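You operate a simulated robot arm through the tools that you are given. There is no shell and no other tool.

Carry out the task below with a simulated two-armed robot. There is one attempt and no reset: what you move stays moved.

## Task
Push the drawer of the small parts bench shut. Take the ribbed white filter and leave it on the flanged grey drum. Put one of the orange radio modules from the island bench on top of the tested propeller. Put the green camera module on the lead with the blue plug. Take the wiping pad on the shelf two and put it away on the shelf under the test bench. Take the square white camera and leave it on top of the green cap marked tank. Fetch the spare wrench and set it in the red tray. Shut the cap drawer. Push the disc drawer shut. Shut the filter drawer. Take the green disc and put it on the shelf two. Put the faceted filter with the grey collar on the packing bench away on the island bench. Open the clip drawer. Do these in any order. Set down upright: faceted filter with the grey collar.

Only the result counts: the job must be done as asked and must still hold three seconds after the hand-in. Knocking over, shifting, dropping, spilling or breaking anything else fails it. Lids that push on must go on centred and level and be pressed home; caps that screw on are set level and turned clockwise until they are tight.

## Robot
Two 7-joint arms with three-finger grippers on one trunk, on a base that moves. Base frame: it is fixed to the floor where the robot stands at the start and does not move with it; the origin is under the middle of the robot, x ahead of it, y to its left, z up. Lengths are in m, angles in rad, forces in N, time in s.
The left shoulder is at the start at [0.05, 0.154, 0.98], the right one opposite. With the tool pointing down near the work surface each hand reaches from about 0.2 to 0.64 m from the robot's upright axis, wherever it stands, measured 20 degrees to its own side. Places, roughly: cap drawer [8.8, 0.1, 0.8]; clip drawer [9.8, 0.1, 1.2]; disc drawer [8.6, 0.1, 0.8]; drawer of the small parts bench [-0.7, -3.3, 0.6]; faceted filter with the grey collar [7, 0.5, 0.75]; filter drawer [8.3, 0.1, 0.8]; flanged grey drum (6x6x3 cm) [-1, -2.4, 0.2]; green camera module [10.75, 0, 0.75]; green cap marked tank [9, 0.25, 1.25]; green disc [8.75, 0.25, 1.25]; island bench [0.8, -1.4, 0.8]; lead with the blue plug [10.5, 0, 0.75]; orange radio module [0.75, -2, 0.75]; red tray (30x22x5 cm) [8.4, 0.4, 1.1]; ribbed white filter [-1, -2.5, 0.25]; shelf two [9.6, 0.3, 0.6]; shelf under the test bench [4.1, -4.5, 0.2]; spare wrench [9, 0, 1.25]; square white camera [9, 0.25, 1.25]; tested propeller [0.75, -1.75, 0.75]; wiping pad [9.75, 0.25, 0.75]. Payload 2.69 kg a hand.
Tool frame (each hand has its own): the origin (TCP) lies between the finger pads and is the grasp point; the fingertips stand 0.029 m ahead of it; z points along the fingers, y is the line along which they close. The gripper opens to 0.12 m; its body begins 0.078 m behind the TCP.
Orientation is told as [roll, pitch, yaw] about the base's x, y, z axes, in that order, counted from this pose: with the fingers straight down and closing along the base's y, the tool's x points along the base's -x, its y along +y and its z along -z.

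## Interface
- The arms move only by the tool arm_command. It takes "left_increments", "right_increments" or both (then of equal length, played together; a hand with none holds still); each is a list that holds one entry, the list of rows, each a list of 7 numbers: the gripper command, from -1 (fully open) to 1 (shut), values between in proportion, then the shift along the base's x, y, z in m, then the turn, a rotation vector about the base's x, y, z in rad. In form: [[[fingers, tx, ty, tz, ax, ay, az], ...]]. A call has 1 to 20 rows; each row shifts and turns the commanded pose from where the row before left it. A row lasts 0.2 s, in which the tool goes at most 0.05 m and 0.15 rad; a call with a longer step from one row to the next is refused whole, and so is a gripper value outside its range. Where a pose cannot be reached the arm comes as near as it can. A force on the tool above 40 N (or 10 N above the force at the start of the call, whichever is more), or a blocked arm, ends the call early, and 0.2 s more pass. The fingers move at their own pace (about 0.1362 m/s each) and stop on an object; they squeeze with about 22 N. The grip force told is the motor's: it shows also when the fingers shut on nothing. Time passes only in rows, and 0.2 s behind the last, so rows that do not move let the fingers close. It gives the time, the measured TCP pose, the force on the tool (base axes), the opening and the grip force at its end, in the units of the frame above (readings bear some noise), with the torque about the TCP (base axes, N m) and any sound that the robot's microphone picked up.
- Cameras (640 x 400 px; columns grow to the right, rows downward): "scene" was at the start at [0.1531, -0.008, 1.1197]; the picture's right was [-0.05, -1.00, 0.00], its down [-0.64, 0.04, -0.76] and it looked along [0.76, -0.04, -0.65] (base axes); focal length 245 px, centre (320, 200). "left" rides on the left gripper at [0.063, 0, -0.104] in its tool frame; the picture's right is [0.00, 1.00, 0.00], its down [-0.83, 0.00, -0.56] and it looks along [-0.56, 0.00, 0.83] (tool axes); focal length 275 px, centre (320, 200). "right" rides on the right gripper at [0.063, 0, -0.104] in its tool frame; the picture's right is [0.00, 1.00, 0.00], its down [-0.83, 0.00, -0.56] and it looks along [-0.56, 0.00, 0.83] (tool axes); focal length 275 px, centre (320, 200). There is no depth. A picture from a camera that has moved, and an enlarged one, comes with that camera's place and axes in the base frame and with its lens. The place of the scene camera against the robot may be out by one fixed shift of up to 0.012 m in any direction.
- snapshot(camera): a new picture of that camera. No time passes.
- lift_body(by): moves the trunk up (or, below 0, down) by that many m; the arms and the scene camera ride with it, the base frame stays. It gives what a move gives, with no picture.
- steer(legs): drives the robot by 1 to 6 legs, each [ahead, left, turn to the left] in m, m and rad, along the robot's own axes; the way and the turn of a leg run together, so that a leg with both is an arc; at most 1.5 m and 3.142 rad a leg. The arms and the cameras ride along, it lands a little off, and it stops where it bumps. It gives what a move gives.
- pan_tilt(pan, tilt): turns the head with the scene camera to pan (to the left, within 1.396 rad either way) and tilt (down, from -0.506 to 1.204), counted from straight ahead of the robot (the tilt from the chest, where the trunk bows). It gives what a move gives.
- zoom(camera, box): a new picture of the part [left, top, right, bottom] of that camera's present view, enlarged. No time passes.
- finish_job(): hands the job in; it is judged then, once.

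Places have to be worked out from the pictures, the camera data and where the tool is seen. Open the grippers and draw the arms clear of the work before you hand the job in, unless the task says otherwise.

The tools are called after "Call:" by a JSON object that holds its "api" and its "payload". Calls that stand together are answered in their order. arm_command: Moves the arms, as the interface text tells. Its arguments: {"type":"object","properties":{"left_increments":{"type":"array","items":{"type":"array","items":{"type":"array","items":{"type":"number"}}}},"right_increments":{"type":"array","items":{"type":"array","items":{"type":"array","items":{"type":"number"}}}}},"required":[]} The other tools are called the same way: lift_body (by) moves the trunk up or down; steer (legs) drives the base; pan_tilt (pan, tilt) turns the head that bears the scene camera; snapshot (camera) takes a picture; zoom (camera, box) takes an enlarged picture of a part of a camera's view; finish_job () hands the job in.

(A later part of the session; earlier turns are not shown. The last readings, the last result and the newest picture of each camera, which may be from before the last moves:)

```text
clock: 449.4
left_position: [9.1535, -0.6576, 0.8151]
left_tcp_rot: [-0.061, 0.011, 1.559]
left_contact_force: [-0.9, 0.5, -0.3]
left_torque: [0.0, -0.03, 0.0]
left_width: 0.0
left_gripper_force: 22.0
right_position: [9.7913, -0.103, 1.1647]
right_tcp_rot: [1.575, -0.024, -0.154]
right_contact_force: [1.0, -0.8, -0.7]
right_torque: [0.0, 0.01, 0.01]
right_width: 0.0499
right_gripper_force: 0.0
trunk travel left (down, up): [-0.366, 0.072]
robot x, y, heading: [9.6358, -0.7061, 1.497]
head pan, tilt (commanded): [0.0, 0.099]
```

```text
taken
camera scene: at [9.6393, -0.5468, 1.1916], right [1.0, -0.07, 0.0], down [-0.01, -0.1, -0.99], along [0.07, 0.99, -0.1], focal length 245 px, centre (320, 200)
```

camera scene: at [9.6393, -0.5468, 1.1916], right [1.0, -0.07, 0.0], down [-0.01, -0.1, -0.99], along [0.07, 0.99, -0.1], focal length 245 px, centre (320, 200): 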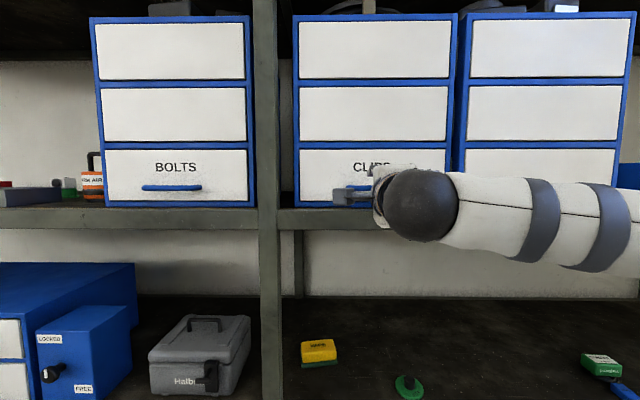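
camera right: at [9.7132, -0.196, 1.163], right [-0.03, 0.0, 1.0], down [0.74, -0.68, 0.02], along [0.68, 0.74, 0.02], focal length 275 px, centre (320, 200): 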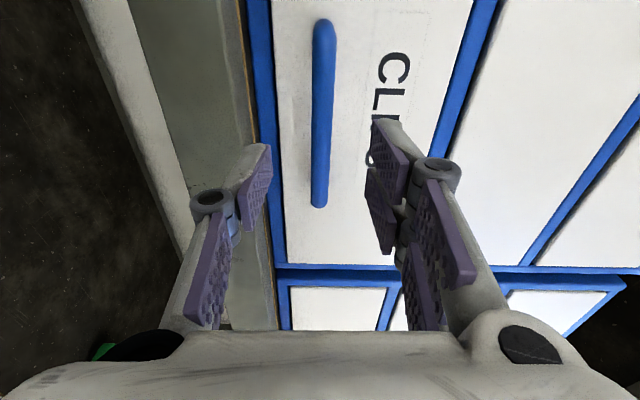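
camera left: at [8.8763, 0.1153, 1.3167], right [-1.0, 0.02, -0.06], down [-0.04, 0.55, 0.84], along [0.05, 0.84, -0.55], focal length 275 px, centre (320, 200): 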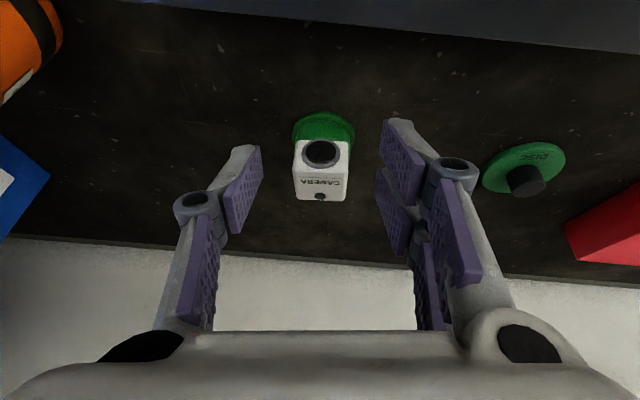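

The bar lies between the fingers. I advance 5 cm more and close on the handle.

Call:
{"api": "arm_command", "payload": {"right_increments": [[[0.17, 0.002, 0.025, 0.001, 0, 0, 0], [0.17, 0.002, 0.02, 0.001, 0, 0, 0], [0.17, 0, 0.005, 0, 0, 0, 0], [0.5, 0, 0, 0, 0, 0, 0], [1, 0, 0, 0, 0, 0, 0], [1, 0, 0, 0, 0, 0, 0]]]}}

Call:
{"api": "snapshot", "payload": {"camera": "right"}}

```text
clock: 450.9
left_position: [9.1542, -0.6578, 0.8149]
left_tcp_rot: [-0.059, 0.011, 1.559]
left_contact_force: [0.4, -0.4, 0.9]
left_torque: [-0.02, 0.03, 0.0]
left_width: 0.0001
left_gripper_force: 21.7
right_position: [9.7985, -0.053, 1.1648]
right_tcp_rot: [1.572, -0.022, -0.151]
right_contact_force: [-0.3, -3.8, -9.8]
right_torque: [0.08, 1.13, -0.15]
right_width: 0.0108
right_gripper_force: 37.6
trunk travel left (down, up): [-0.366, 0.072]
robot x, y, heading: [9.6381, -0.7076, 1.497]
head pan, tilt (commanded): [0.0, 0.099]
```

```text
taken
camera right: at [9.7181, -0.1466, 1.1645], right [-0.03, 0.0, 1.0], down [0.74, -0.68, 0.02], along [0.68, 0.74, 0.02], focal length 275 px, centre (320, 200)
```

right: 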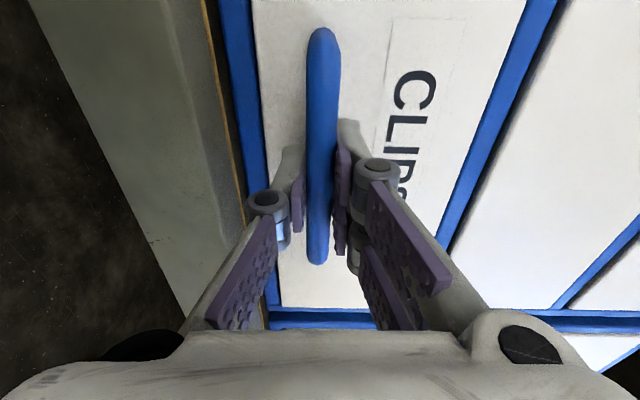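

Gripped the bar. I pull outward along the drawer's axis.

Call:
{"api": "arm_command", "payload": {"right_increments": [[[1, -0.001, -0.015, 0, 0, 0, 0], [1, -0.0015, -0.02, 0, 0, 0, 0], [1, -0.0015, -0.025, 0, 0, 0, 0], [1, -0.0015, -0.025, 0, 0, 0, 0], [1, -0.0015, -0.025, 0, 0, 0, 0]]]}}

Call:
{"api": "snapshot", "payload": {"camera": "right"}}

Call:
{"api": "snapshot", "payload": {"camera": "scene"}}

```text
clock: 452.1
left_position: [9.1531, -0.6572, 0.8143]
left_tcp_rot: [-0.061, 0.011, 1.559]
left_contact_force: [0.2, 0.8, 0.7]
left_torque: [0.0, 0.02, -0.01]
left_width: 0.0002
left_gripper_force: 22.2
right_position: [9.787, -0.1632, 1.1652]
right_tcp_rot: [1.572, -0.029, -0.148]
right_contact_force: [-17.9, -0.7, -19.2]
right_torque: [0.1, 1.09, -0.27]
right_width: 0.011
right_gripper_force: 37.8
trunk travel left (down, up): [-0.366, 0.072]
robot x, y, heading: [9.6331, -0.7012, 1.496]
head pan, tilt (commanded): [0.0, 0.099]
```

```text
taken
camera right: at [9.7086, -0.2576, 1.1642], right [-0.03, 0.0, 1.0], down [0.74, -0.67, 0.03], along [0.67, 0.74, 0.02], focal length 275 px, centre (320, 200)
```

right: 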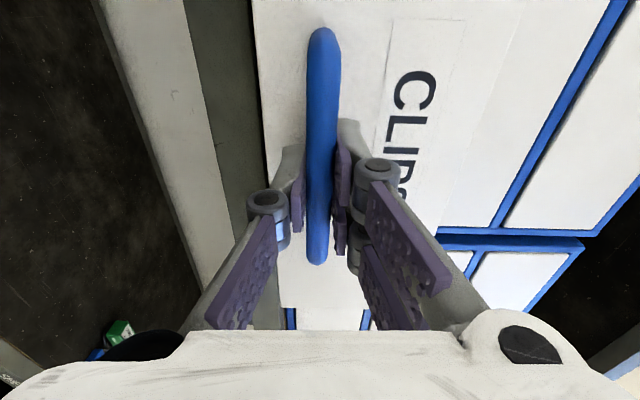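

```text
taken
camera scene: at [9.6371, -0.5456, 1.1913], right [1.0, -0.07, 0.0], down [-0.01, -0.1, -0.99], along [0.07, 0.99, -0.1], focal length 245 px, centre (320, 200)
```

scene: 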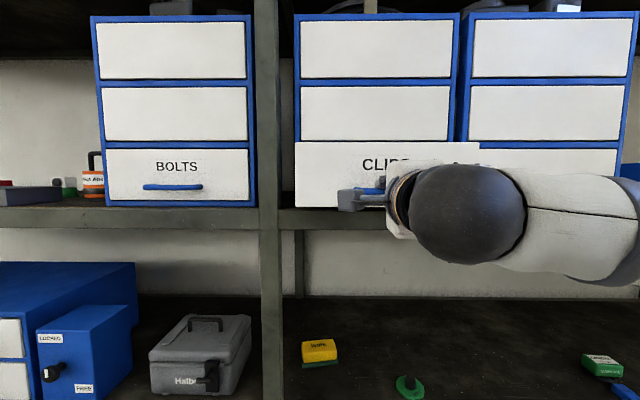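

The drawer is coming out. I continue pulling toward its stop, following its axis.

Call:
{"api": "arm_command", "payload": {"right_increments": [[[1, -0.004, -0.02, 0.001, 0, 0, 0], [1, -0.0025, -0.025, 0, 0, 0, 0], [1, -0.0025, -0.025, 0, 0, 0, 0], [1, -0.0025, -0.025, 0, 0, 0, 0]]]}}

Call:
{"api": "snapshot", "payload": {"camera": "scene"}}

```text
clock: 452.9
left_position: [9.1544, -0.6564, 0.8157]
left_tcp_rot: [-0.059, 0.011, 1.557]
left_contact_force: [0.2, -0.1, -0.1]
left_torque: [0.0, 0.03, 0.01]
left_width: 0.0002
left_gripper_force: 22.1
right_position: [9.7823, -0.2346, 1.1664]
right_tcp_rot: [1.559, -0.032, -0.155]
right_contact_force: [-1.0, -1.6, -15.9]
right_torque: [0.02, 1.17, -0.14]
right_width: 0.0109
right_gripper_force: 37.5
trunk travel left (down, up): [-0.366, 0.072]
robot x, y, heading: [9.6326, -0.7062, 1.497]
head pan, tilt (commanded): [0.0, 0.099]
stopped in row 4 (right hand): the force on the tool passed its limit at 42 N (the readings are from after the stop); the commanded pose is now the measured one
```

```text
taken
camera scene: at [9.6398, -0.547, 1.192], right [1.0, -0.07, 0.0], down [-0.01, -0.1, -0.99], along [0.07, 0.99, -0.1], focal length 245 px, centre (320, 200)
```

scene: 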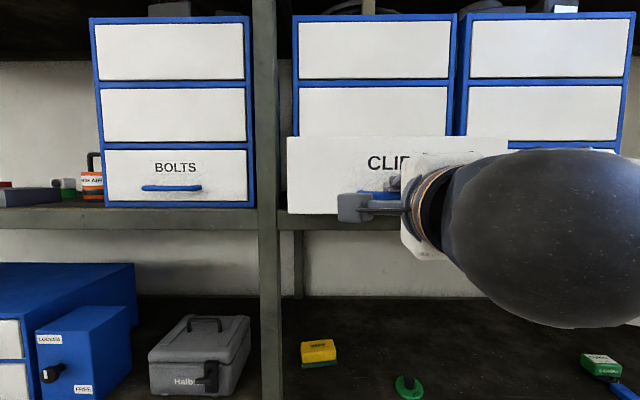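

Stopped at 42 N after ~0.18 m. I try a little more to see if it is the end stop.

Call:
{"api": "arm_command", "payload": {"right_increments": [[[1, -0.001, -0.01, 0, 0, 0, 0], [1, -0.001, -0.01, 0, 0, 0, 0]]]}}

```text
clock: 453.5
left_position: [9.1552, -0.6563, 0.8154]
left_tcp_rot: [-0.057, 0.012, 1.557]
left_contact_force: [0.8, 1.1, 0.1]
left_torque: [-0.01, -0.02, 0.01]
left_width: 0.0001
left_gripper_force: 22.1
right_position: [9.7798, -0.2524, 1.1657]
right_tcp_rot: [1.559, -0.028, -0.156]
right_contact_force: [4.8, 0.9, -18.5]
right_torque: [0.16, 1.05, 0.77]
right_width: 0.011
right_gripper_force: 37.9
trunk travel left (down, up): [-0.366, 0.072]
robot x, y, heading: [9.6391, -0.7029, 1.497]
head pan, tilt (commanded): [0.0, 0.099]
```

Call:
{"api": "arm_command", "payload": {"right_increments": [[[1, -0.001, -0.012, 0, 0, 0, 0], [1, -0.001, -0.012, 0, 0, 0, 0], [1, -0.001, -0.012, 0, 0, 0, 0], [1, 0, 0, 0, 0, 0, 0]]]}}

Call:
{"api": "snapshot", "payload": {"camera": "right"}}

Call:
{"api": "snapshot", "payload": {"camera": "scene"}}

```text
clock: 454.5
left_position: [9.1548, -0.6566, 0.8157]
left_tcp_rot: [-0.059, 0.013, 1.557]
left_contact_force: [0.9, -1.0, 1.1]
left_torque: [-0.06, 0.04, 0.0]
left_width: 0.0003
left_gripper_force: 22.2
right_position: [9.7747, -0.2908, 1.1676]
right_tcp_rot: [1.565, -0.029, -0.157]
right_contact_force: [-0.5, 0.1, -0.2]
right_torque: [-0.01, -0.02, 0.02]
right_width: 0.0
right_gripper_force: 28.5
trunk travel left (down, up): [-0.366, 0.072]
robot x, y, heading: [9.6348, -0.7043, 1.491]
head pan, tilt (commanded): [0.0, 0.099]
```

```text
taken
camera right: at [9.6958, -0.3839, 1.1663], right [-0.03, 0.01, 1.0], down [0.73, -0.68, 0.03], along [0.68, 0.74, 0.01], focal length 275 px, centre (320, 200)
```

right: 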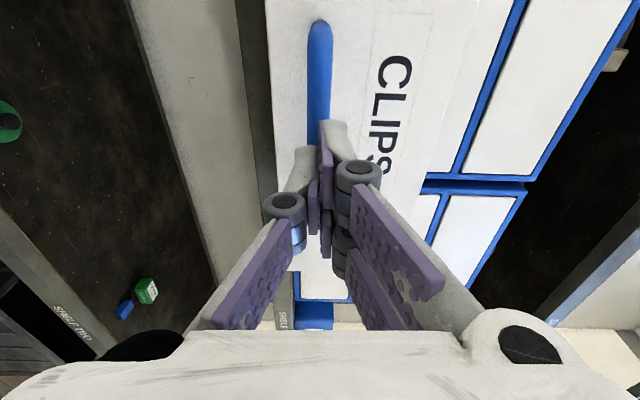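

```text
taken
camera scene: at [9.6397, -0.5467, 1.1916], right [1.0, -0.07, 0.0], down [-0.01, -0.1, -0.99], along [0.07, 0.99, -0.1], focal length 245 px, centre (320, 200)
```

scene: 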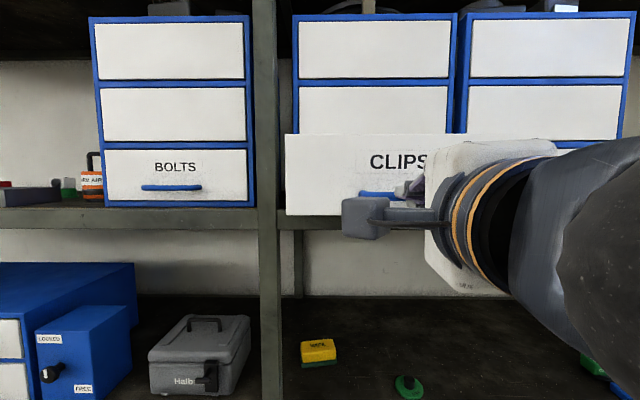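

The CLIPS drawer is open to its stop and the fingers have come off the handle. I back away and return the hand to the downward pose.

Call:
{"api": "arm_command", "payload": {"right_increments": [[[-0.5, 0, -0.03, 0, 0, 0, 0], [-0.5, 0, -0.03, 0, 0, 0, 0]]]}}

Call:
{"api": "steer", "payload": {"legs": [[-0.15, 0, 0]]}}

Call:
{"api": "arm_command", "payload": {"right_increments": [[[-1, 0, 0, 0, -0.0218, -0.1412, 0], [-1, 0, 0, 0, -0.0218, -0.1412, 0], [-1, 0, 0, 0, -0.0218, -0.1412, 0], [-1, 0, 0, 0, -0.0218, -0.1412, 0], [-1, 0, 0, 0, -0.0218, -0.1412, 0], [-1, 0, 0, 0, -0.0218, -0.1412, 0], [-1, 0, 0, 0, -0.0218, -0.1412, 0], [-1, 0, 0, 0, -0.0218, -0.1412, 0], [-1, 0, 0, 0, -0.0218, -0.1412, 0], [-1, 0, 0, 0, -0.0218, -0.1412, 0], [-1, 0, 0, 0, -0.0218, -0.1412, 0]]]}}

Call:
{"api": "arm_command", "payload": {"right_increments": [[[-1, 0, 0.005, -0.01, -0.138, 0.021, 0], [-1, 0, 0.005, -0.01, -0.138, 0.021, 0], [-1, 0, 0.005, -0.01, -0.138, 0.021, 0], [-1, 0, 0.005, -0.01, -0.138, 0.021, 0], [-1, 0, 0.005, -0.01, -0.138, 0.021, 0], [-1, 0, 0.005, -0.01, -0.138, 0.021, 0], [-1, 0, 0.005, -0.01, -0.138, 0.021, 0], [-1, 0, 0.005, -0.01, -0.138, 0.021, 0], [-1, 0, 0.005, -0.01, -0.138, 0.021, 0], [-1, 0, 0.005, -0.01, -0.138, 0.021, 0], [-1, 0, 0.005, -0.01, -0.138, 0.021, 0]]]}}

Call:
{"api": "snapshot", "payload": {"camera": "scene"}}

```text
clock: 455.1
left_position: [9.1541, -0.6583, 0.8155]
left_tcp_rot: [-0.061, 0.012, 1.56]
left_contact_force: [-0.3, 0.1, 0.6]
left_torque: [-0.02, 0.02, 0.03]
left_width: 0.0
left_gripper_force: 21.5
right_position: [9.7992, -0.3234, 1.189]
right_tcp_rot: [1.564, -0.028, -0.153]
right_contact_force: [0.5, -0.3, 0.1]
right_torque: [-0.01, -0.02, -0.01]
right_width: 0.0901
right_gripper_force: 0.0
right hand out of reach, approached as far as the arm can: row 1, 2
trunk travel left (down, up): [-0.366, 0.072]
robot x, y, heading: [9.6391, -0.7057, 1.501]
head pan, tilt (commanded): [0.0, 0.099]
```

```text
clock: 456.5
left_position: [9.1433, -0.8074, 0.8142]
left_tcp_rot: [-0.058, 0.011, 1.559]
left_contact_force: [-0.7, 0.3, 0.0]
left_torque: [0.03, 0.02, -0.01]
left_width: 0.0
left_gripper_force: 22.0
right_position: [9.7885, -0.4723, 1.188]
right_tcp_rot: [1.563, -0.03, -0.149]
right_contact_force: [0.4, -0.4, -0.1]
right_torque: [-0.02, 0.03, -0.01]
right_width: 0.0901
right_gripper_force: 0.0
trunk travel left (down, up): [-0.366, 0.072]
robot x, y, heading: [9.6286, -0.8546, 1.502]
head pan, tilt (commanded): [0.0, 0.099]
```

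```text
clock: 458.9
left_position: [9.1425, -0.8063, 0.8153]
left_tcp_rot: [-0.061, 0.011, 1.561]
left_contact_force: [0.9, 0.5, -0.3]
left_torque: [0.01, 0.02, -0.03]
left_width: 0.0
left_gripper_force: 22.0
right_position: [9.7879, -0.4714, 1.1885]
right_tcp_rot: [-1.463, -1.534, 2.872]
right_contact_force: [-0.1, 0.4, -0.4]
right_torque: [0.04, 0.02, 0.02]
right_width: 0.1202
right_gripper_force: 0.1
trunk travel left (down, up): [-0.366, 0.072]
robot x, y, heading: [9.6238, -0.8549, 1.501]
head pan, tilt (commanded): [0.0, 0.099]
```

```text
clock: 461.3
left_position: [9.1428, -0.8071, 0.8153]
left_tcp_rot: [-0.059, 0.012, 1.559]
left_contact_force: [0.8, -0.2, 0.4]
left_torque: [-0.02, 0.01, -0.02]
left_width: 0.0
left_gripper_force: 21.7
right_position: [9.7862, -0.4169, 1.0777]
right_tcp_rot: [-0.011, -0.028, 1.452]
right_contact_force: [0.4, 0.0, 0.5]
right_torque: [-0.03, -0.01, 0.02]
right_width: 0.12
right_gripper_force: 0.2
trunk travel left (down, up): [-0.366, 0.072]
robot x, y, heading: [9.6211, -0.8548, 1.505]
head pan, tilt (commanded): [0.0, 0.099]
```

```text
taken
camera scene: at [9.6282, -0.6935, 1.1915], right [1.0, -0.07, 0.0], down [-0.01, -0.1, -0.99], along [0.07, 0.99, -0.1], focal length 245 px, centre (320, 200)
```

scene: 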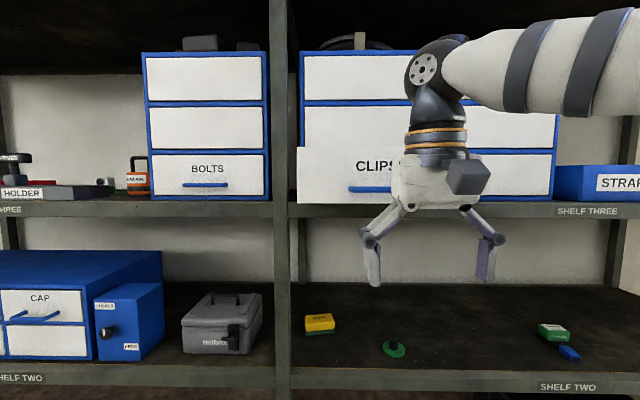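

Now the wiping pad. I yaw the right hand 90° to close across the pad's short side, strafe a little left, and lower the trunk.

Call:
{"api": "arm_command", "payload": {"right_increments": [[[-1, 0, 0, 0, 0, 0, 0.14], [-1, 0, 0, 0, 0, 0, 0.14], [-1, 0, 0, 0, 0, 0, 0.14], [-1, 0, 0, 0, 0, 0, 0.14], [-1, 0, 0, 0, 0, 0, 0.14], [-1, 0, 0, 0, 0, 0, 0.14], [-1, 0, 0, 0, 0, 0, 0.14], [-1, 0, 0, 0, 0, 0, 0.14], [-1, 0, 0, 0, 0, 0, 0.14], [-1, 0, 0, 0, 0, 0, 0.14], [-1, 0, 0, 0, 0, 0, 0.14], [-1, 0, 0, 0, 0, 0, 0.14]]]}}

Call:
{"api": "steer", "payload": {"legs": [[0, 0.1, 0.03]]}}

Call:
{"api": "lift_body", "payload": {"by": -0.3}}

Call:
{"api": "pan_tilt", "payload": {"pan": -0.1, "tilt": 0.45}}

Call:
{"api": "snapshot", "payload": {"camera": "scene"}}

Call:
{"api": "snapshot", "payload": {"camera": "right"}}

```text
clock: 463.9
left_position: [9.143, -0.8057, 0.8145]
left_tcp_rot: [-0.06, 0.011, 1.561]
left_contact_force: [-0.4, -0.5, 0.2]
left_torque: [0.01, -0.03, -0.05]
left_width: 0.0
left_gripper_force: 22.2
right_position: [9.7874, -0.4153, 1.0779]
right_tcp_rot: [-0.01, -0.032, 3.132]
right_contact_force: [-0.3, 0.5, 0.9]
right_torque: [-0.04, 0.01, -0.01]
right_width: 0.1202
right_gripper_force: 0.0
trunk travel left (down, up): [-0.366, 0.072]
robot x, y, heading: [9.6287, -0.8541, 1.504]
head pan, tilt (commanded): [0.0, 0.099]
```

```text
clock: 465.3
left_position: [9.0408, -0.8158, 0.8142]
left_tcp_rot: [-0.059, 0.011, 1.591]
left_contact_force: [-0.8, -0.4, -0.4]
left_torque: [0.02, -0.03, -0.01]
left_width: 0.0
left_gripper_force: 21.9
right_position: [9.6735, -0.4066, 1.0773]
right_tcp_rot: [-0.009, -0.028, -3.122]
right_contact_force: [-0.4, 0.3, -0.6]
right_torque: [0.03, -0.02, 0.02]
right_width: 0.1198
right_gripper_force: 0.0
trunk travel left (down, up): [-0.366, 0.072]
robot x, y, heading: [9.5227, -0.8514, 1.527]
head pan, tilt (commanded): [0.0, 0.099]
```

```text
clock: 468.3
left_position: [9.0414, -0.8155, 0.5146]
left_tcp_rot: [-0.058, 0.011, 1.59]
left_contact_force: [0.0, 0.2, -0.6]
left_torque: [0.01, 0.01, 0.04]
left_width: 0.0001
left_gripper_force: 22.2
right_position: [9.6742, -0.3813, 0.7449]
right_tcp_rot: [0.059, -0.037, -3.124]
right_contact_force: [-0.3, -0.3, 0.3]
right_torque: [0.03, 0.0, 0.01]
right_width: 0.1197
right_gripper_force: 0.0
trunk travel left (down, up): [-0.066, 0.372]
robot x, y, heading: [9.526, -0.8477, 1.526]
head pan, tilt (commanded): [0.0, 0.099]
```

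```text
clock: 469.1
left_position: [9.0419, -0.8145, 0.514]
left_tcp_rot: [-0.059, 0.01, 1.593]
left_contact_force: [-0.3, 0.6, -0.4]
left_torque: [0.03, 0.02, 0.01]
left_width: 0.0
left_gripper_force: 21.8
right_position: [9.675, -0.3824, 0.7446]
right_tcp_rot: [0.058, -0.039, -3.125]
right_contact_force: [-0.5, 0.1, -0.1]
right_torque: [0.0, -0.03, -0.02]
right_width: 0.12
right_gripper_force: 0.1
trunk travel left (down, up): [-0.066, 0.372]
robot x, y, heading: [9.5211, -0.8517, 1.532]
head pan, tilt (commanded): [-0.099, 0.45]
```

```text
taken
camera scene: at [9.5359, -0.5898, 0.8337], right [0.99, -0.14, 0.0], down [-0.06, -0.43, -0.9], along [0.13, 0.89, -0.43], focal length 245 px, centre (320, 200)
```

scene: 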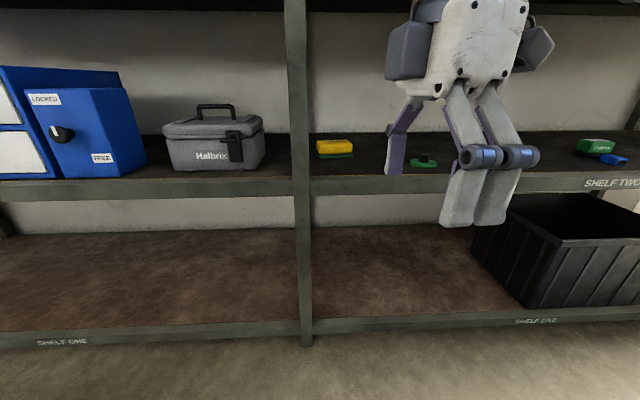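

```text
taken
camera right: at [9.7402, -0.3737, 0.8469], right [0.02, -1.0, 0.06], down [-0.81, 0.01, 0.59], along [-0.59, -0.06, -0.81], focal length 275 px, centre (320, 200)
```

right: 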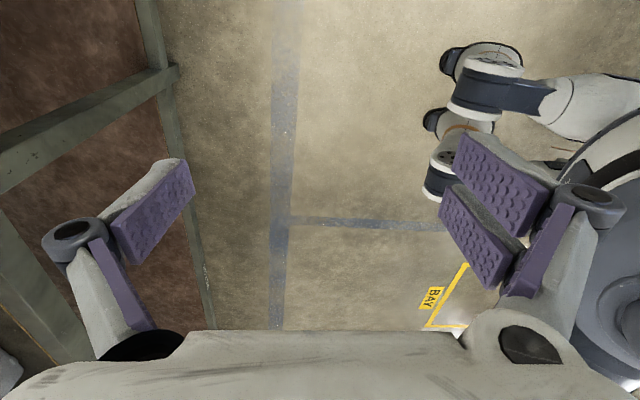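

I level the hand (slight forward tilt), lower it to pass beneath shelf three, and drive toward the pad.

Call:
{"api": "arm_command", "payload": {"right_increments": [[[-1, 0, 0, -0.025, 0.08, -0.02, 0], [-1, 0, 0, -0.025, 0.08, -0.02, 0], [-1, 0, 0, 0, 0, 0, 0]]]}}

Call:
{"api": "steer", "payload": {"legs": [[0.38, 0, 0]]}}

Call:
{"api": "snapshot", "payload": {"camera": "scene"}}

Call:
{"api": "snapshot", "payload": {"camera": "right"}}

```text
clock: 469.9
left_position: [9.0407, -0.8157, 0.5148]
left_tcp_rot: [-0.06, 0.01, 1.591]
left_contact_force: [0.3, 0.0, -1.0]
left_torque: [0.03, 0.0, 0.03]
left_width: 0.0
left_gripper_force: 22.0
right_position: [9.6749, -0.3822, 0.6943]
right_tcp_rot: [-0.101, 0.005, -3.123]
right_contact_force: [0.6, 0.1, 0.6]
right_torque: [0.0, -0.03, 0.01]
right_width: 0.1199
right_gripper_force: 0.0
trunk travel left (down, up): [-0.066, 0.372]
robot x, y, heading: [9.5251, -0.8482, 1.528]
head pan, tilt (commanded): [-0.099, 0.45]
```

```text
clock: 472.4
left_position: [9.0595, -0.4198, 0.5147]
left_tcp_rot: [-0.059, 0.012, 1.585]
left_contact_force: [-0.8, -0.2, -0.2]
left_torque: [0.01, 0.02, -0.03]
left_width: 0.0001
left_gripper_force: 21.6
right_position: [9.6936, 0.0111, 0.6948]
right_tcp_rot: [-0.101, 0.005, -3.129]
right_contact_force: [0.7, 0.1, 0.3]
right_torque: [-0.02, -0.01, 0.03]
right_width: 0.1199
right_gripper_force: 0.1
trunk travel left (down, up): [-0.066, 0.372]
robot x, y, heading: [9.5415, -0.4567, 1.524]
head pan, tilt (commanded): [-0.099, 0.45]
```

```text
taken
camera scene: at [9.5544, -0.1972, 0.8336], right [0.99, -0.14, 0.0], down [-0.06, -0.43, -0.9], along [0.13, 0.89, -0.44], focal length 245 px, centre (320, 200)
```

scene: 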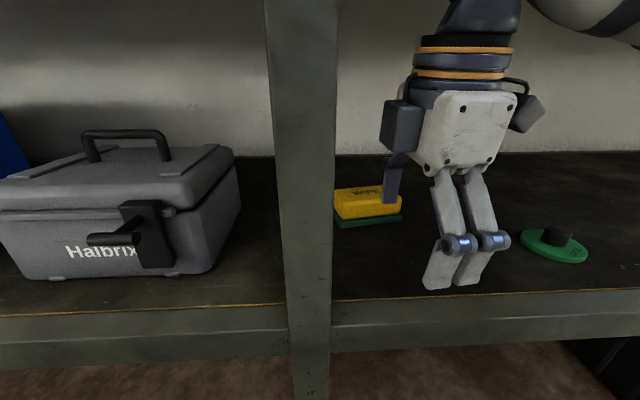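

```text
taken
camera right: at [9.7552, 0.0023, 0.7993], right [0.02, -0.99, -0.1], down [-0.83, -0.07, 0.55], along [-0.55, 0.07, -0.83], focal length 275 px, centre (320, 200)
```

right: 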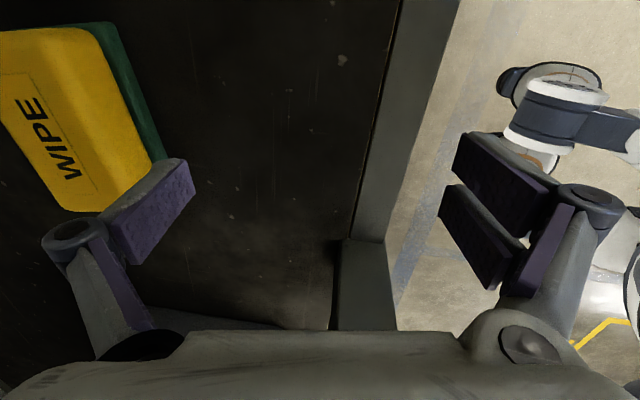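

The pad is just ahead (front edge y≈0.14). I raise 1.5 cm and move the hand above it.

Call:
{"api": "arm_command", "payload": {"right_increments": [[[-1, 0.004, 0.02, 0.015, 0, 0, 0], [-1, 0.004, 0.037, 0, 0, 0, 0], [-1, 0.004, 0.037, 0, 0, 0, 0], [-1, 0.003, 0.037, 0, 0, 0, 0], [-1, 0, 0, 0, 0, 0, 0]]]}}

Call:
{"api": "snapshot", "payload": {"camera": "scene"}}

Call:
{"api": "snapshot", "payload": {"camera": "right"}}

```text
clock: 473.6
left_position: [9.0583, -0.4219, 0.5158]
left_tcp_rot: [-0.059, 0.01, 1.586]
left_contact_force: [-0.9, 0.7, -0.2]
left_torque: [-0.02, 0.01, 0.01]
left_width: 0.0
left_gripper_force: 22.1
right_position: [9.7084, 0.1411, 0.7073]
right_tcp_rot: [-0.102, 0.007, -3.128]
right_contact_force: [-0.8, 0.3, -0.3]
right_torque: [0.0, 0.0, -0.04]
right_width: 0.1199
right_gripper_force: 0.1
trunk travel left (down, up): [-0.066, 0.372]
robot x, y, heading: [9.5431, -0.453, 1.521]
head pan, tilt (commanded): [-0.099, 0.45]
```

```text
taken
camera scene: at [9.5544, -0.1972, 0.8336], right [0.99, -0.15, 0.0], down [-0.06, -0.43, -0.9], along [0.13, 0.89, -0.44], focal length 245 px, centre (320, 200)
```

scene: 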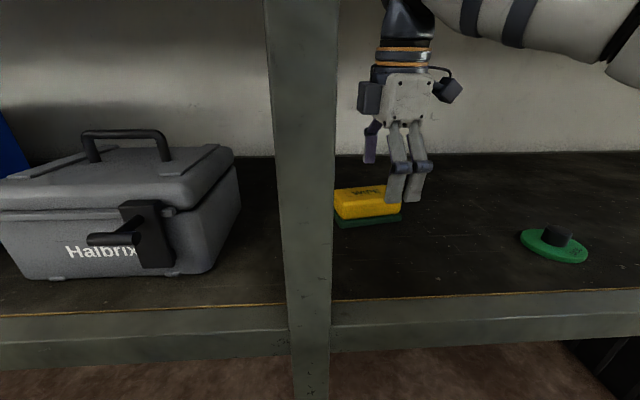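

```text
taken
camera right: at [9.7708, 0.1322, 0.8132], right [0.02, -0.99, -0.1], down [-0.83, -0.07, 0.55], along [-0.55, 0.07, -0.83], focal length 275 px, centre (320, 200)
```

right: 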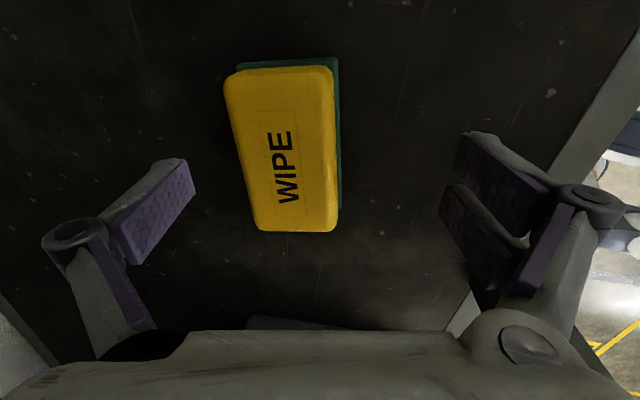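

Pad centre ≈(9.693,0.166), 11×5.7 cm. I centre over it, lower and close.

Call:
{"api": "arm_command", "payload": {"right_increments": [[[-0.8, -0.008, 0.013, 0, 0, 0, 0], [-0.8, -0.007, 0.012, 0, 0, 0, 0], [-0.8, 0, 0, -0.02, 0, 0, 0], [-0.8, 0, 0, -0.02, 0, 0, 0], [-0.8, 0, 0, -0.012, 0, 0, 0], [-0.8, 0, 0, 0, 0, 0, 0]]]}}

Call:
{"api": "snapshot", "payload": {"camera": "right"}}

```text
clock: 475.0
left_position: [9.0583, -0.419, 0.5158]
left_tcp_rot: [-0.06, 0.012, 1.586]
left_contact_force: [0.3, 0.4, 0.3]
left_torque: [0.01, -0.02, 0.0]
left_width: 0.0
left_gripper_force: 21.8
right_position: [9.6938, 0.1683, 0.6574]
right_tcp_rot: [-0.101, 0.005, -3.128]
right_contact_force: [-0.3, -0.7, 0.4]
right_torque: [0.03, 0.0, 0.01]
right_width: 0.108
right_gripper_force: 0.0
trunk travel left (down, up): [-0.066, 0.372]
robot x, y, heading: [9.5402, -0.4526, 1.526]
head pan, tilt (commanded): [-0.099, 0.45]
```

```text
taken
camera right: at [9.7558, 0.1594, 0.7613], right [0.02, -0.99, -0.1], down [-0.83, -0.07, 0.55], along [-0.55, 0.07, -0.83], focal length 275 px, centre (320, 200)
```

right: 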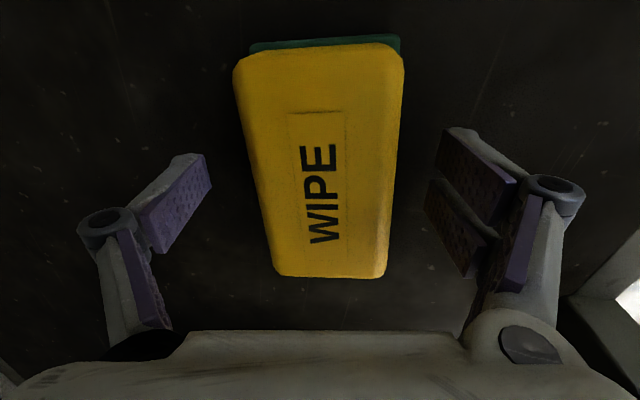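

The pad is centred between the fingers. I close on it and lift a little.

Call:
{"api": "arm_command", "payload": {"right_increments": [[[-0.3, 0, 0, 0, 0, 0, 0], [0.2, 0, 0, 0, 0, 0, 0], [1, 0, 0, 0, 0, 0, 0], [1, 0, 0, 0, 0, 0, 0], [1, 0, 0, 0.015, 0, 0, 0], [1, 0, -0.01, 0.015, 0, 0, 0], [1, 0, -0.02, 0.01, 0, 0, 0], [1, 0.003, -0.03, 0, 0, 0, 0], [1, 0.003, -0.03, 0, 0, 0, 0]]]}}

Call:
{"api": "snapshot", "payload": {"camera": "right"}}

Call:
{"api": "snapshot", "payload": {"camera": "scene"}}

```text
clock: 477.0
left_position: [9.0593, -0.421, 0.5149]
left_tcp_rot: [-0.059, 0.011, 1.586]
left_contact_force: [0.4, -0.5, -0.1]
left_torque: [-0.03, 0.0, 0.02]
left_width: 0.0
left_gripper_force: 21.8
right_position: [9.7014, 0.0767, 0.6965]
right_tcp_rot: [-0.101, 0.004, -3.127]
right_contact_force: [-0.4, -0.4, -0.9]
right_torque: [0.03, 0.01, 0.01]
right_width: 0.0594
right_gripper_force: 22.2
trunk travel left (down, up): [-0.066, 0.372]
robot x, y, heading: [9.5405, -0.4548, 1.525]
head pan, tilt (commanded): [-0.099, 0.45]
```

```text
taken
camera right: at [9.7642, 0.0678, 0.7999], right [0.02, -0.99, -0.1], down [-0.83, -0.07, 0.55], along [-0.55, 0.07, -0.83], focal length 275 px, centre (320, 200)
```

right: 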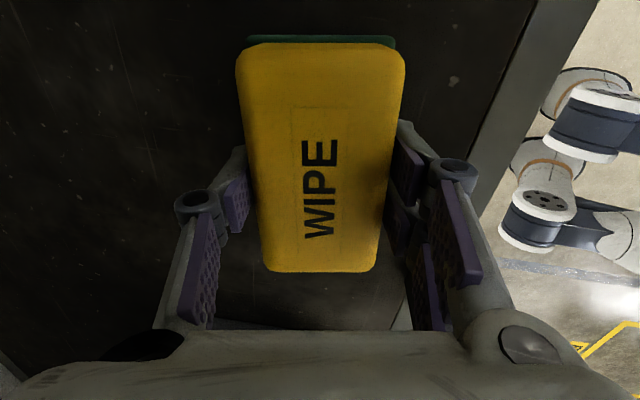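

```text
taken
camera scene: at [9.5544, -0.1971, 0.8336], right [0.99, -0.14, 0.0], down [-0.06, -0.43, -0.9], along [0.13, 0.89, -0.44], focal length 245 px, centre (320, 200)
```

scene: 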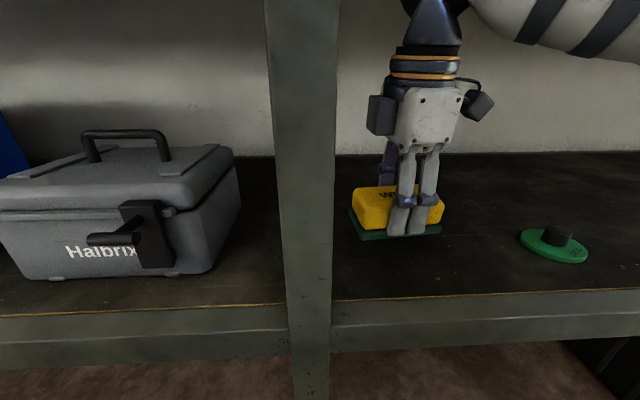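

The pad is held. I move it a bit right (away from the post) and back the base out.

Call:
{"api": "arm_command", "payload": {"right_increments": [[[1, 0.015, -0.01, 0.005, 0, 0, 0], [1, 0.015, -0.01, 0.005, 0, 0, 0]]]}}

Call:
{"api": "steer", "payload": {"legs": [[-0.42, 0, 0]]}}

Call:
{"api": "lift_body", "payload": {"by": 0.3}}

Call:
{"api": "pan_tilt", "payload": {"pan": 0.0, "tilt": 0.2}}

Call:
{"api": "snapshot", "payload": {"camera": "scene"}}

```text
clock: 477.6
left_position: [9.0593, -0.4192, 0.5146]
left_tcp_rot: [-0.06, 0.011, 1.586]
left_contact_force: [0.2, 0.0, 0.3]
left_torque: [0.03, -0.01, -0.01]
left_width: 0.0003
left_gripper_force: 22.1
right_position: [9.7321, 0.0587, 0.7063]
right_tcp_rot: [-0.1, 0.007, -3.126]
right_contact_force: [-0.2, -0.1, -1.4]
right_torque: [0.01, 0.01, -0.02]
right_width: 0.0596
right_gripper_force: 22.0
trunk travel left (down, up): [-0.066, 0.372]
robot x, y, heading: [9.5444, -0.4544, 1.529]
head pan, tilt (commanded): [-0.099, 0.45]
```

```text
clock: 480.2
left_position: [9.0415, -0.8364, 0.5153]
left_tcp_rot: [-0.06, 0.01, 1.593]
left_contact_force: [-0.8, -0.3, 0.8]
left_torque: [-0.02, 0.03, -0.01]
left_width: 0.0
left_gripper_force: 22.1
right_position: [9.7098, -0.3515, 0.7062]
right_tcp_rot: [-0.102, 0.004, -3.119]
right_contact_force: [0.0, -0.5, -1.6]
right_torque: [0.0, 0.04, -0.03]
right_width: 0.0595
right_gripper_force: 22.0
trunk travel left (down, up): [-0.066, 0.372]
robot x, y, heading: [9.523, -0.8721, 1.53]
head pan, tilt (commanded): [-0.099, 0.45]
```

```text
clock: 483.2
left_position: [9.0406, -0.837, 0.8158]
left_tcp_rot: [-0.06, 0.013, 1.595]
left_contact_force: [-0.2, 0.6, 0.3]
left_torque: [-0.01, 0.03, -0.02]
left_width: 0.0
left_gripper_force: 22.0
right_position: [9.7104, -0.3512, 1.0061]
right_tcp_rot: [-0.098, 0.005, -3.115]
right_contact_force: [0.4, -0.3, -1.2]
right_torque: [0.01, -0.02, -0.01]
right_width: 0.0595
right_gripper_force: 21.9
trunk travel left (down, up): [-0.366, 0.072]
robot x, y, heading: [9.5202, -0.8654, 1.53]
head pan, tilt (commanded): [-0.099, 0.45]
```

```text
clock: 483.9
left_position: [9.0403, -0.8357, 0.8154]
left_tcp_rot: [-0.06, 0.011, 1.596]
left_contact_force: [0.2, -0.2, -0.1]
left_torque: [-0.01, 0.0, 0.01]
left_width: 0.0
left_gripper_force: 22.0
right_position: [9.7103, -0.3518, 1.0068]
right_tcp_rot: [-0.101, 0.006, -3.121]
right_contact_force: [0.5, -0.5, -1.4]
right_torque: [-0.01, -0.04, -0.01]
right_width: 0.0592
right_gripper_force: 21.8
trunk travel left (down, up): [-0.366, 0.072]
robot x, y, heading: [9.5223, -0.866, 1.533]
head pan, tilt (commanded): [0.0, 0.201]
```

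```text
taken
camera scene: at [9.5222, -0.7069, 1.1822], right [1.0, -0.04, 0.0], down [-0.01, -0.2, -0.98], along [0.04, 0.98, -0.2], focal length 245 px, centre (320, 200)
```

scene: 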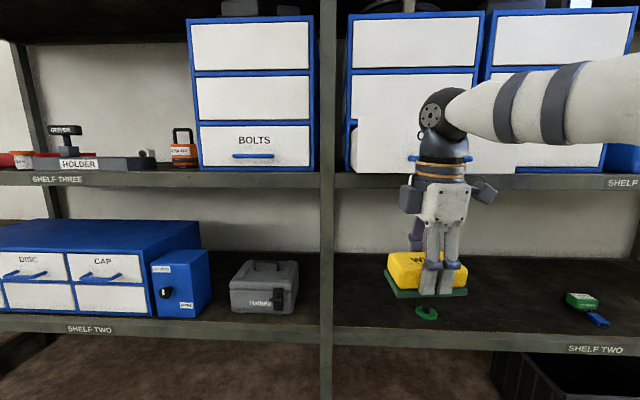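

With the pad in the right hand I now go to the packing bench for the faceted filter, strafing left along the rack.

Call:
{"api": "steer", "payload": {"legs": [[0, 1.4, 0.03], [0.1, 0.9, 0]]}}

Call:
{"api": "pan_tilt", "payload": {"pan": 0.1, "tilt": 0.4}}

Call:
{"api": "snapshot", "payload": {"camera": "scene"}}

```text
clock: 501.9
left_position: [6.7197, -0.7002, 0.8151]
left_tcp_rot: [-0.059, 0.009, 1.601]
left_contact_force: [0.1, 0.2, -0.5]
left_torque: [0.03, 0.01, -0.05]
left_width: 0.0
left_gripper_force: 21.5
right_position: [7.3841, -0.2089, 1.0064]
right_tcp_rot: [-0.1, 0.005, -3.11]
right_contact_force: [0.3, 0.1, -0.9]
right_torque: [-0.01, 0.03, 0.0]
right_width: 0.0595
right_gripper_force: 21.9
trunk travel left (down, up): [-0.366, 0.072]
robot x, y, heading: [7.2012, -0.7245, 1.543]
head pan, tilt (commanded): [0.0, 0.201]
```

```text
clock: 502.6
left_position: [6.7202, -0.7, 0.815]
left_tcp_rot: [-0.06, 0.01, 1.602]
left_contact_force: [0.4, -0.8, 0.1]
left_torque: [-0.04, -0.02, -0.02]
left_width: 0.0002
left_gripper_force: 21.5
right_position: [7.3854, -0.2104, 1.0066]
right_tcp_rot: [-0.102, 0.005, -3.108]
right_contact_force: [0.6, 0.2, -2.3]
right_torque: [0.04, 0.01, -0.02]
right_width: 0.0599
right_gripper_force: 22.3
trunk travel left (down, up): [-0.366, 0.072]
robot x, y, heading: [7.2044, -0.7253, 1.546]
head pan, tilt (commanded): [0.099, 0.4]
```

```text
taken
camera scene: at [7.1908, -0.5672, 1.1637], right [1.0, 0.07, 0.0], down [0.03, -0.39, -0.92], along [-0.06, 0.92, -0.39], focal length 245 px, centre (320, 200)
```

scene: 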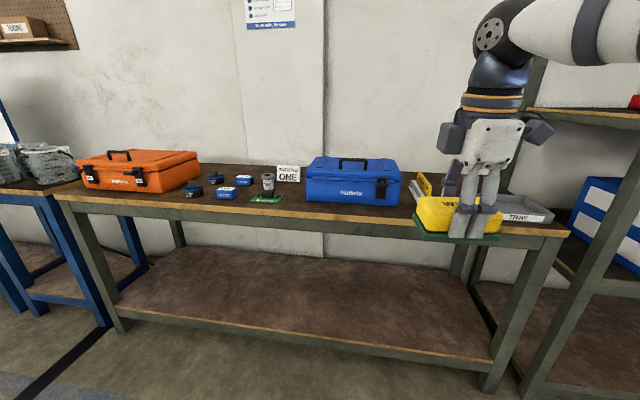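

Call:
{"api": "zoom", "payload": {"camera": "scene", "box": [170, 140, 330, 220]}}

```text
4.00 times, centred on (250, 180) of scene
camera zoom: at [7.1908, -0.5672, 1.1637], right [1.0, 0.07, 0.0], down [0.03, -0.39, -0.92], along [-0.06, 0.92, -0.39], focal length 979 px, centre (600, 280)
```

zoom: 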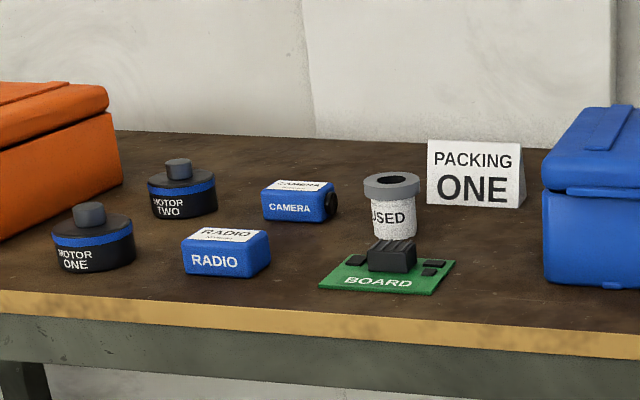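

The "USED" filter with grey collar stands behind the green BOARD at about (6.88,0.47). I bring the left hand up and open, and shift the base left.

Call:
{"api": "arm_command", "payload": {"left_increments": [[[-1, 0.017, 0.038, 0.022, 0, 0.01, 0], [-1, 0.017, 0.038, 0.022, 0, 0.01, 0], [-1, 0.017, 0.038, 0.022, 0, 0.01, 0], [-1, 0.017, 0.038, 0.022, 0, 0.01, 0], [-1, 0.017, 0.038, 0.022, 0, 0.01, 0], [-1, 0.017, 0.038, 0.022, 0, 0.01, 0], [-1, 0.017, 0.038, 0.022, 0, 0, 0], [-1, 0.017, 0.038, 0.022, 0, 0, 0], [-1, 0.017, 0.038, 0.022, 0, 0, 0]]]}}

Call:
{"api": "steer", "payload": {"legs": [[0.0, 0.12, 0], [0.45, 0, 0]]}}

Call:
{"api": "snapshot", "payload": {"camera": "scene"}}

Call:
{"api": "snapshot", "payload": {"camera": "left"}}

```text
clock: 504.6
left_position: [6.844, -0.354, 1.0153]
left_tcp_rot: [0.0, 0.01, 1.604]
left_contact_force: [0.2, 0.7, 0.1]
left_torque: [-0.03, -0.02, 0.0]
left_width: 0.1202
left_gripper_force: 0.1
left hand out of reach, approached as far as the arm can: row 8, 9
right_position: [7.3849, -0.2101, 1.0069]
right_tcp_rot: [-0.1, 0.005, -3.11]
right_contact_force: [-0.2, 0.1, -1.4]
right_torque: [-0.02, 0.01, 0.01]
right_width: 0.0595
right_gripper_force: 22.1
trunk travel left (down, up): [-0.366, 0.072]
robot x, y, heading: [7.2048, -0.7295, 1.543]
head pan, tilt (commanded): [0.099, 0.4]
```

```text
clock: 508.6
left_position: [6.7392, 0.1057, 1.0148]
left_tcp_rot: [0.003, 0.009, 1.595]
left_contact_force: [0.8, -0.2, -0.3]
left_torque: [-0.04, -0.02, 0.01]
left_width: 0.12
left_gripper_force: 0.1
right_position: [7.2829, 0.2446, 1.0074]
right_tcp_rot: [-0.102, 0.005, -3.119]
right_contact_force: [0.2, 0.2, -0.9]
right_torque: [-0.01, 0.01, 0.02]
right_width: 0.0595
right_gripper_force: 21.6
trunk travel left (down, up): [-0.366, 0.072]
robot x, y, heading: [7.0964, -0.2706, 1.536]
head pan, tilt (commanded): [0.099, 0.4]
```

```text
taken
camera scene: at [7.0847, -0.1105, 1.1636], right [1.0, 0.06, 0.0], down [0.02, -0.39, -0.92], along [-0.06, 0.92, -0.39], focal length 245 px, centre (320, 200)
```

scene: 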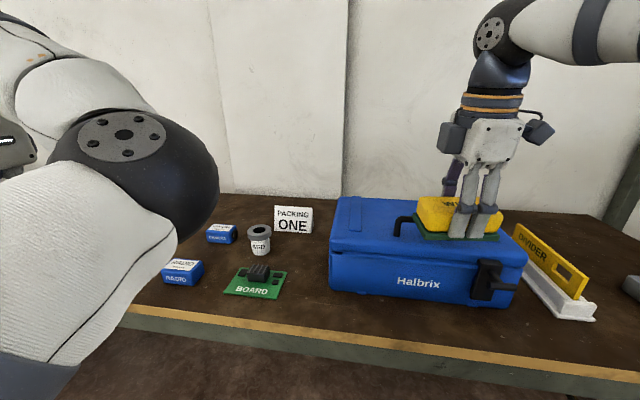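

```text
taken
camera left: at [6.7421, 0.0431, 1.1201], right [-1.0, -0.02, 0.0], down [-0.02, 0.84, 0.55], along [-0.01, 0.55, -0.84], focal length 275 px, centre (320, 200)
```

left: 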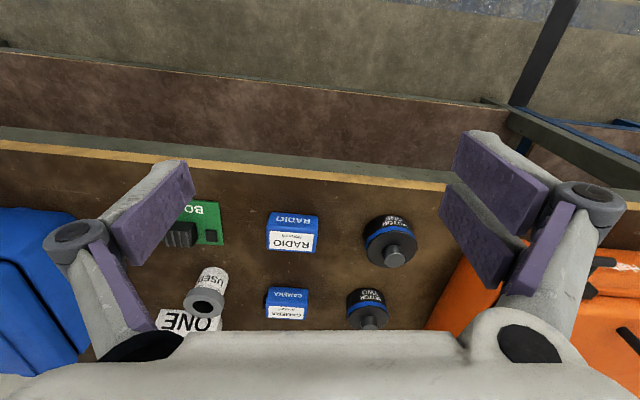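

I first raise and pull back the pad hand (it is over the blue case). Triangulation puts the filter at ≈(6.906,0.397), collar top z≈0.868, bench z≈0.80. I shift the left hand right and drive 0.2 m ahead.

Call:
{"api": "arm_command", "payload": {"right_increments": [[[1, 0, -0.03, 0.02, 0, 0, 0], [1, 0, -0.04, 0.02, 0, 0, 0], [1, 0, -0.04, 0.015, 0, 0, 0], [1, 0, -0.04, 0.01, 0, 0, 0], [1, 0, -0.04, 0, 0, 0, 0]]], "left_increments": [[[-1, 0.03, 0, 0, 0, 0, 0], [-1, 0.035, 0, 0, 0, 0, 0], [-1, 0.035, 0, 0, 0, 0, 0], [-1, 0.035, 0, 0, 0, 0, 0], [-1, 0.03, 0, 0, 0, 0, 0]]]}}

Call:
{"api": "steer", "payload": {"legs": [[0.2, 0, 0]]}}

Call:
{"api": "snapshot", "payload": {"camera": "left"}}

Call:
{"api": "snapshot", "payload": {"camera": "scene"}}

```text
clock: 509.8
left_position: [6.7478, 0.1037, 1.0154]
left_tcp_rot: [-0.001, 0.009, 1.598]
left_contact_force: [-0.4, 0.1, 0.1]
left_torque: [0.02, 0.0, 0.0]
left_width: 0.12
left_gripper_force: 0.0
left hand out of reach, approached as far as the arm can: row 1, 2, 3, 4, 5
right_position: [7.2818, 0.054, 1.0692]
right_tcp_rot: [-0.102, 0.005, -3.121]
right_contact_force: [0.4, -0.4, -1.9]
right_torque: [0.0, -0.01, -0.01]
right_width: 0.0594
right_gripper_force: 22.2
trunk travel left (down, up): [-0.366, 0.072]
robot x, y, heading: [7.099, -0.2704, 1.533]
head pan, tilt (commanded): [0.099, 0.4]
```

```text
clock: 511.3
left_position: [6.7562, 0.2967, 1.0134]
left_tcp_rot: [-0.001, 0.008, 1.599]
left_contact_force: [0.1, 0.8, -0.4]
left_torque: [-0.02, 0.0, 0.02]
left_width: 0.1199
left_gripper_force: 0.1
right_position: [7.2894, 0.2497, 1.0682]
right_tcp_rot: [-0.1, 0.006, -3.12]
right_contact_force: [0.8, -0.1, -0.4]
right_torque: [-0.03, 0.02, 0.02]
right_width: 0.0594
right_gripper_force: 22.5
trunk travel left (down, up): [-0.366, 0.072]
robot x, y, heading: [7.0989, -0.0767, 1.531]
head pan, tilt (commanded): [0.099, 0.4]
```

```text
taken
camera left: at [6.7587, 0.2358, 1.1192], right [-1.0, -0.02, 0.0], down [-0.02, 0.84, 0.55], along [-0.01, 0.55, -0.84], focal length 275 px, centre (320, 200)
```

left: 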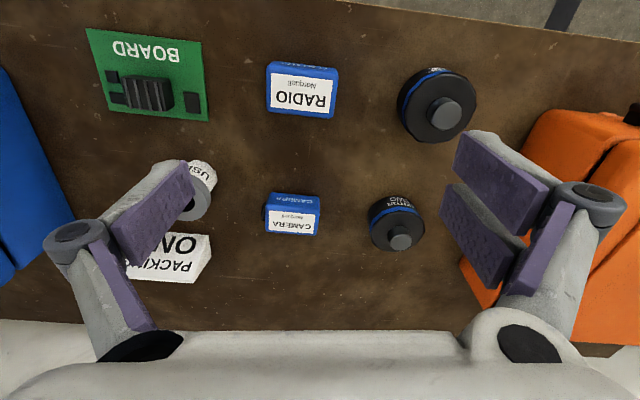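

```text
taken
camera scene: at [7.0923, 0.0831, 1.1636], right [1.0, 0.06, 0.0], down [0.02, -0.39, -0.92], along [-0.06, 0.92, -0.39], focal length 245 px, centre (320, 200)
```

scene: 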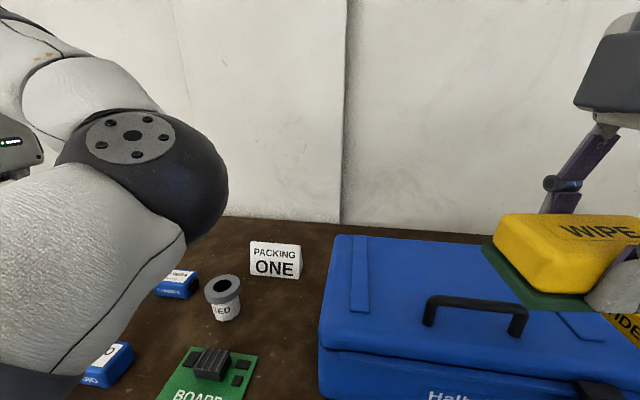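

The left arm won't move right from this posture, so I strafe the base right 0.14 m instead.

Call:
{"api": "steer", "payload": {"legs": [[0, -0.142, 0.03]]}}

Call:
{"api": "snapshot", "payload": {"camera": "left"}}

Call:
{"api": "snapshot", "payload": {"camera": "scene"}}

```text
clock: 513.1
left_position: [6.8881, 0.2824, 1.0157]
left_tcp_rot: [-0.001, 0.007, 1.633]
left_contact_force: [0.8, 0.5, 0.1]
left_torque: [0.04, 0.0, -0.04]
left_width: 0.1197
left_gripper_force: 0.0
right_position: [7.4232, 0.2517, 1.0681]
right_tcp_rot: [-0.101, 0.004, -3.087]
right_contact_force: [0.5, -0.5, -1.6]
right_torque: [-0.02, 0.0, 0.0]
right_width: 0.0595
right_gripper_force: 21.7
trunk travel left (down, up): [-0.366, 0.072]
robot x, y, heading: [7.2469, -0.0791, 1.567]
head pan, tilt (commanded): [0.099, 0.4]
```

```text
taken
camera left: at [6.8929, 0.2202, 1.1195], right [-1.0, -0.06, 0.0], down [-0.05, 0.83, 0.55], along [-0.03, 0.55, -0.84], focal length 275 px, centre (320, 200)
```

left: 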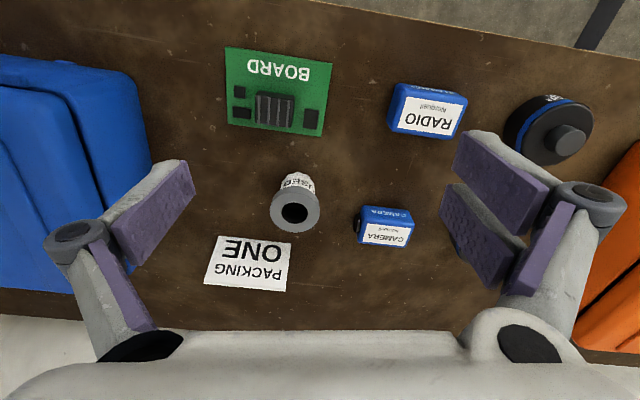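

```text
taken
camera scene: at [7.2316, 0.079, 1.1637], right [1.0, 0.09, 0.0], down [0.04, -0.39, -0.92], along [-0.09, 0.92, -0.39], focal length 245 px, centre (320, 200)
```

scene: 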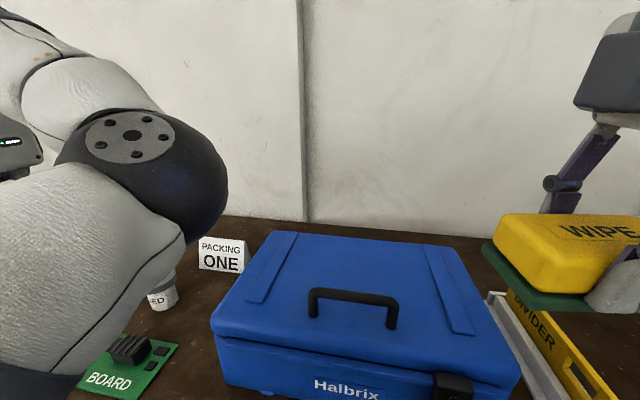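

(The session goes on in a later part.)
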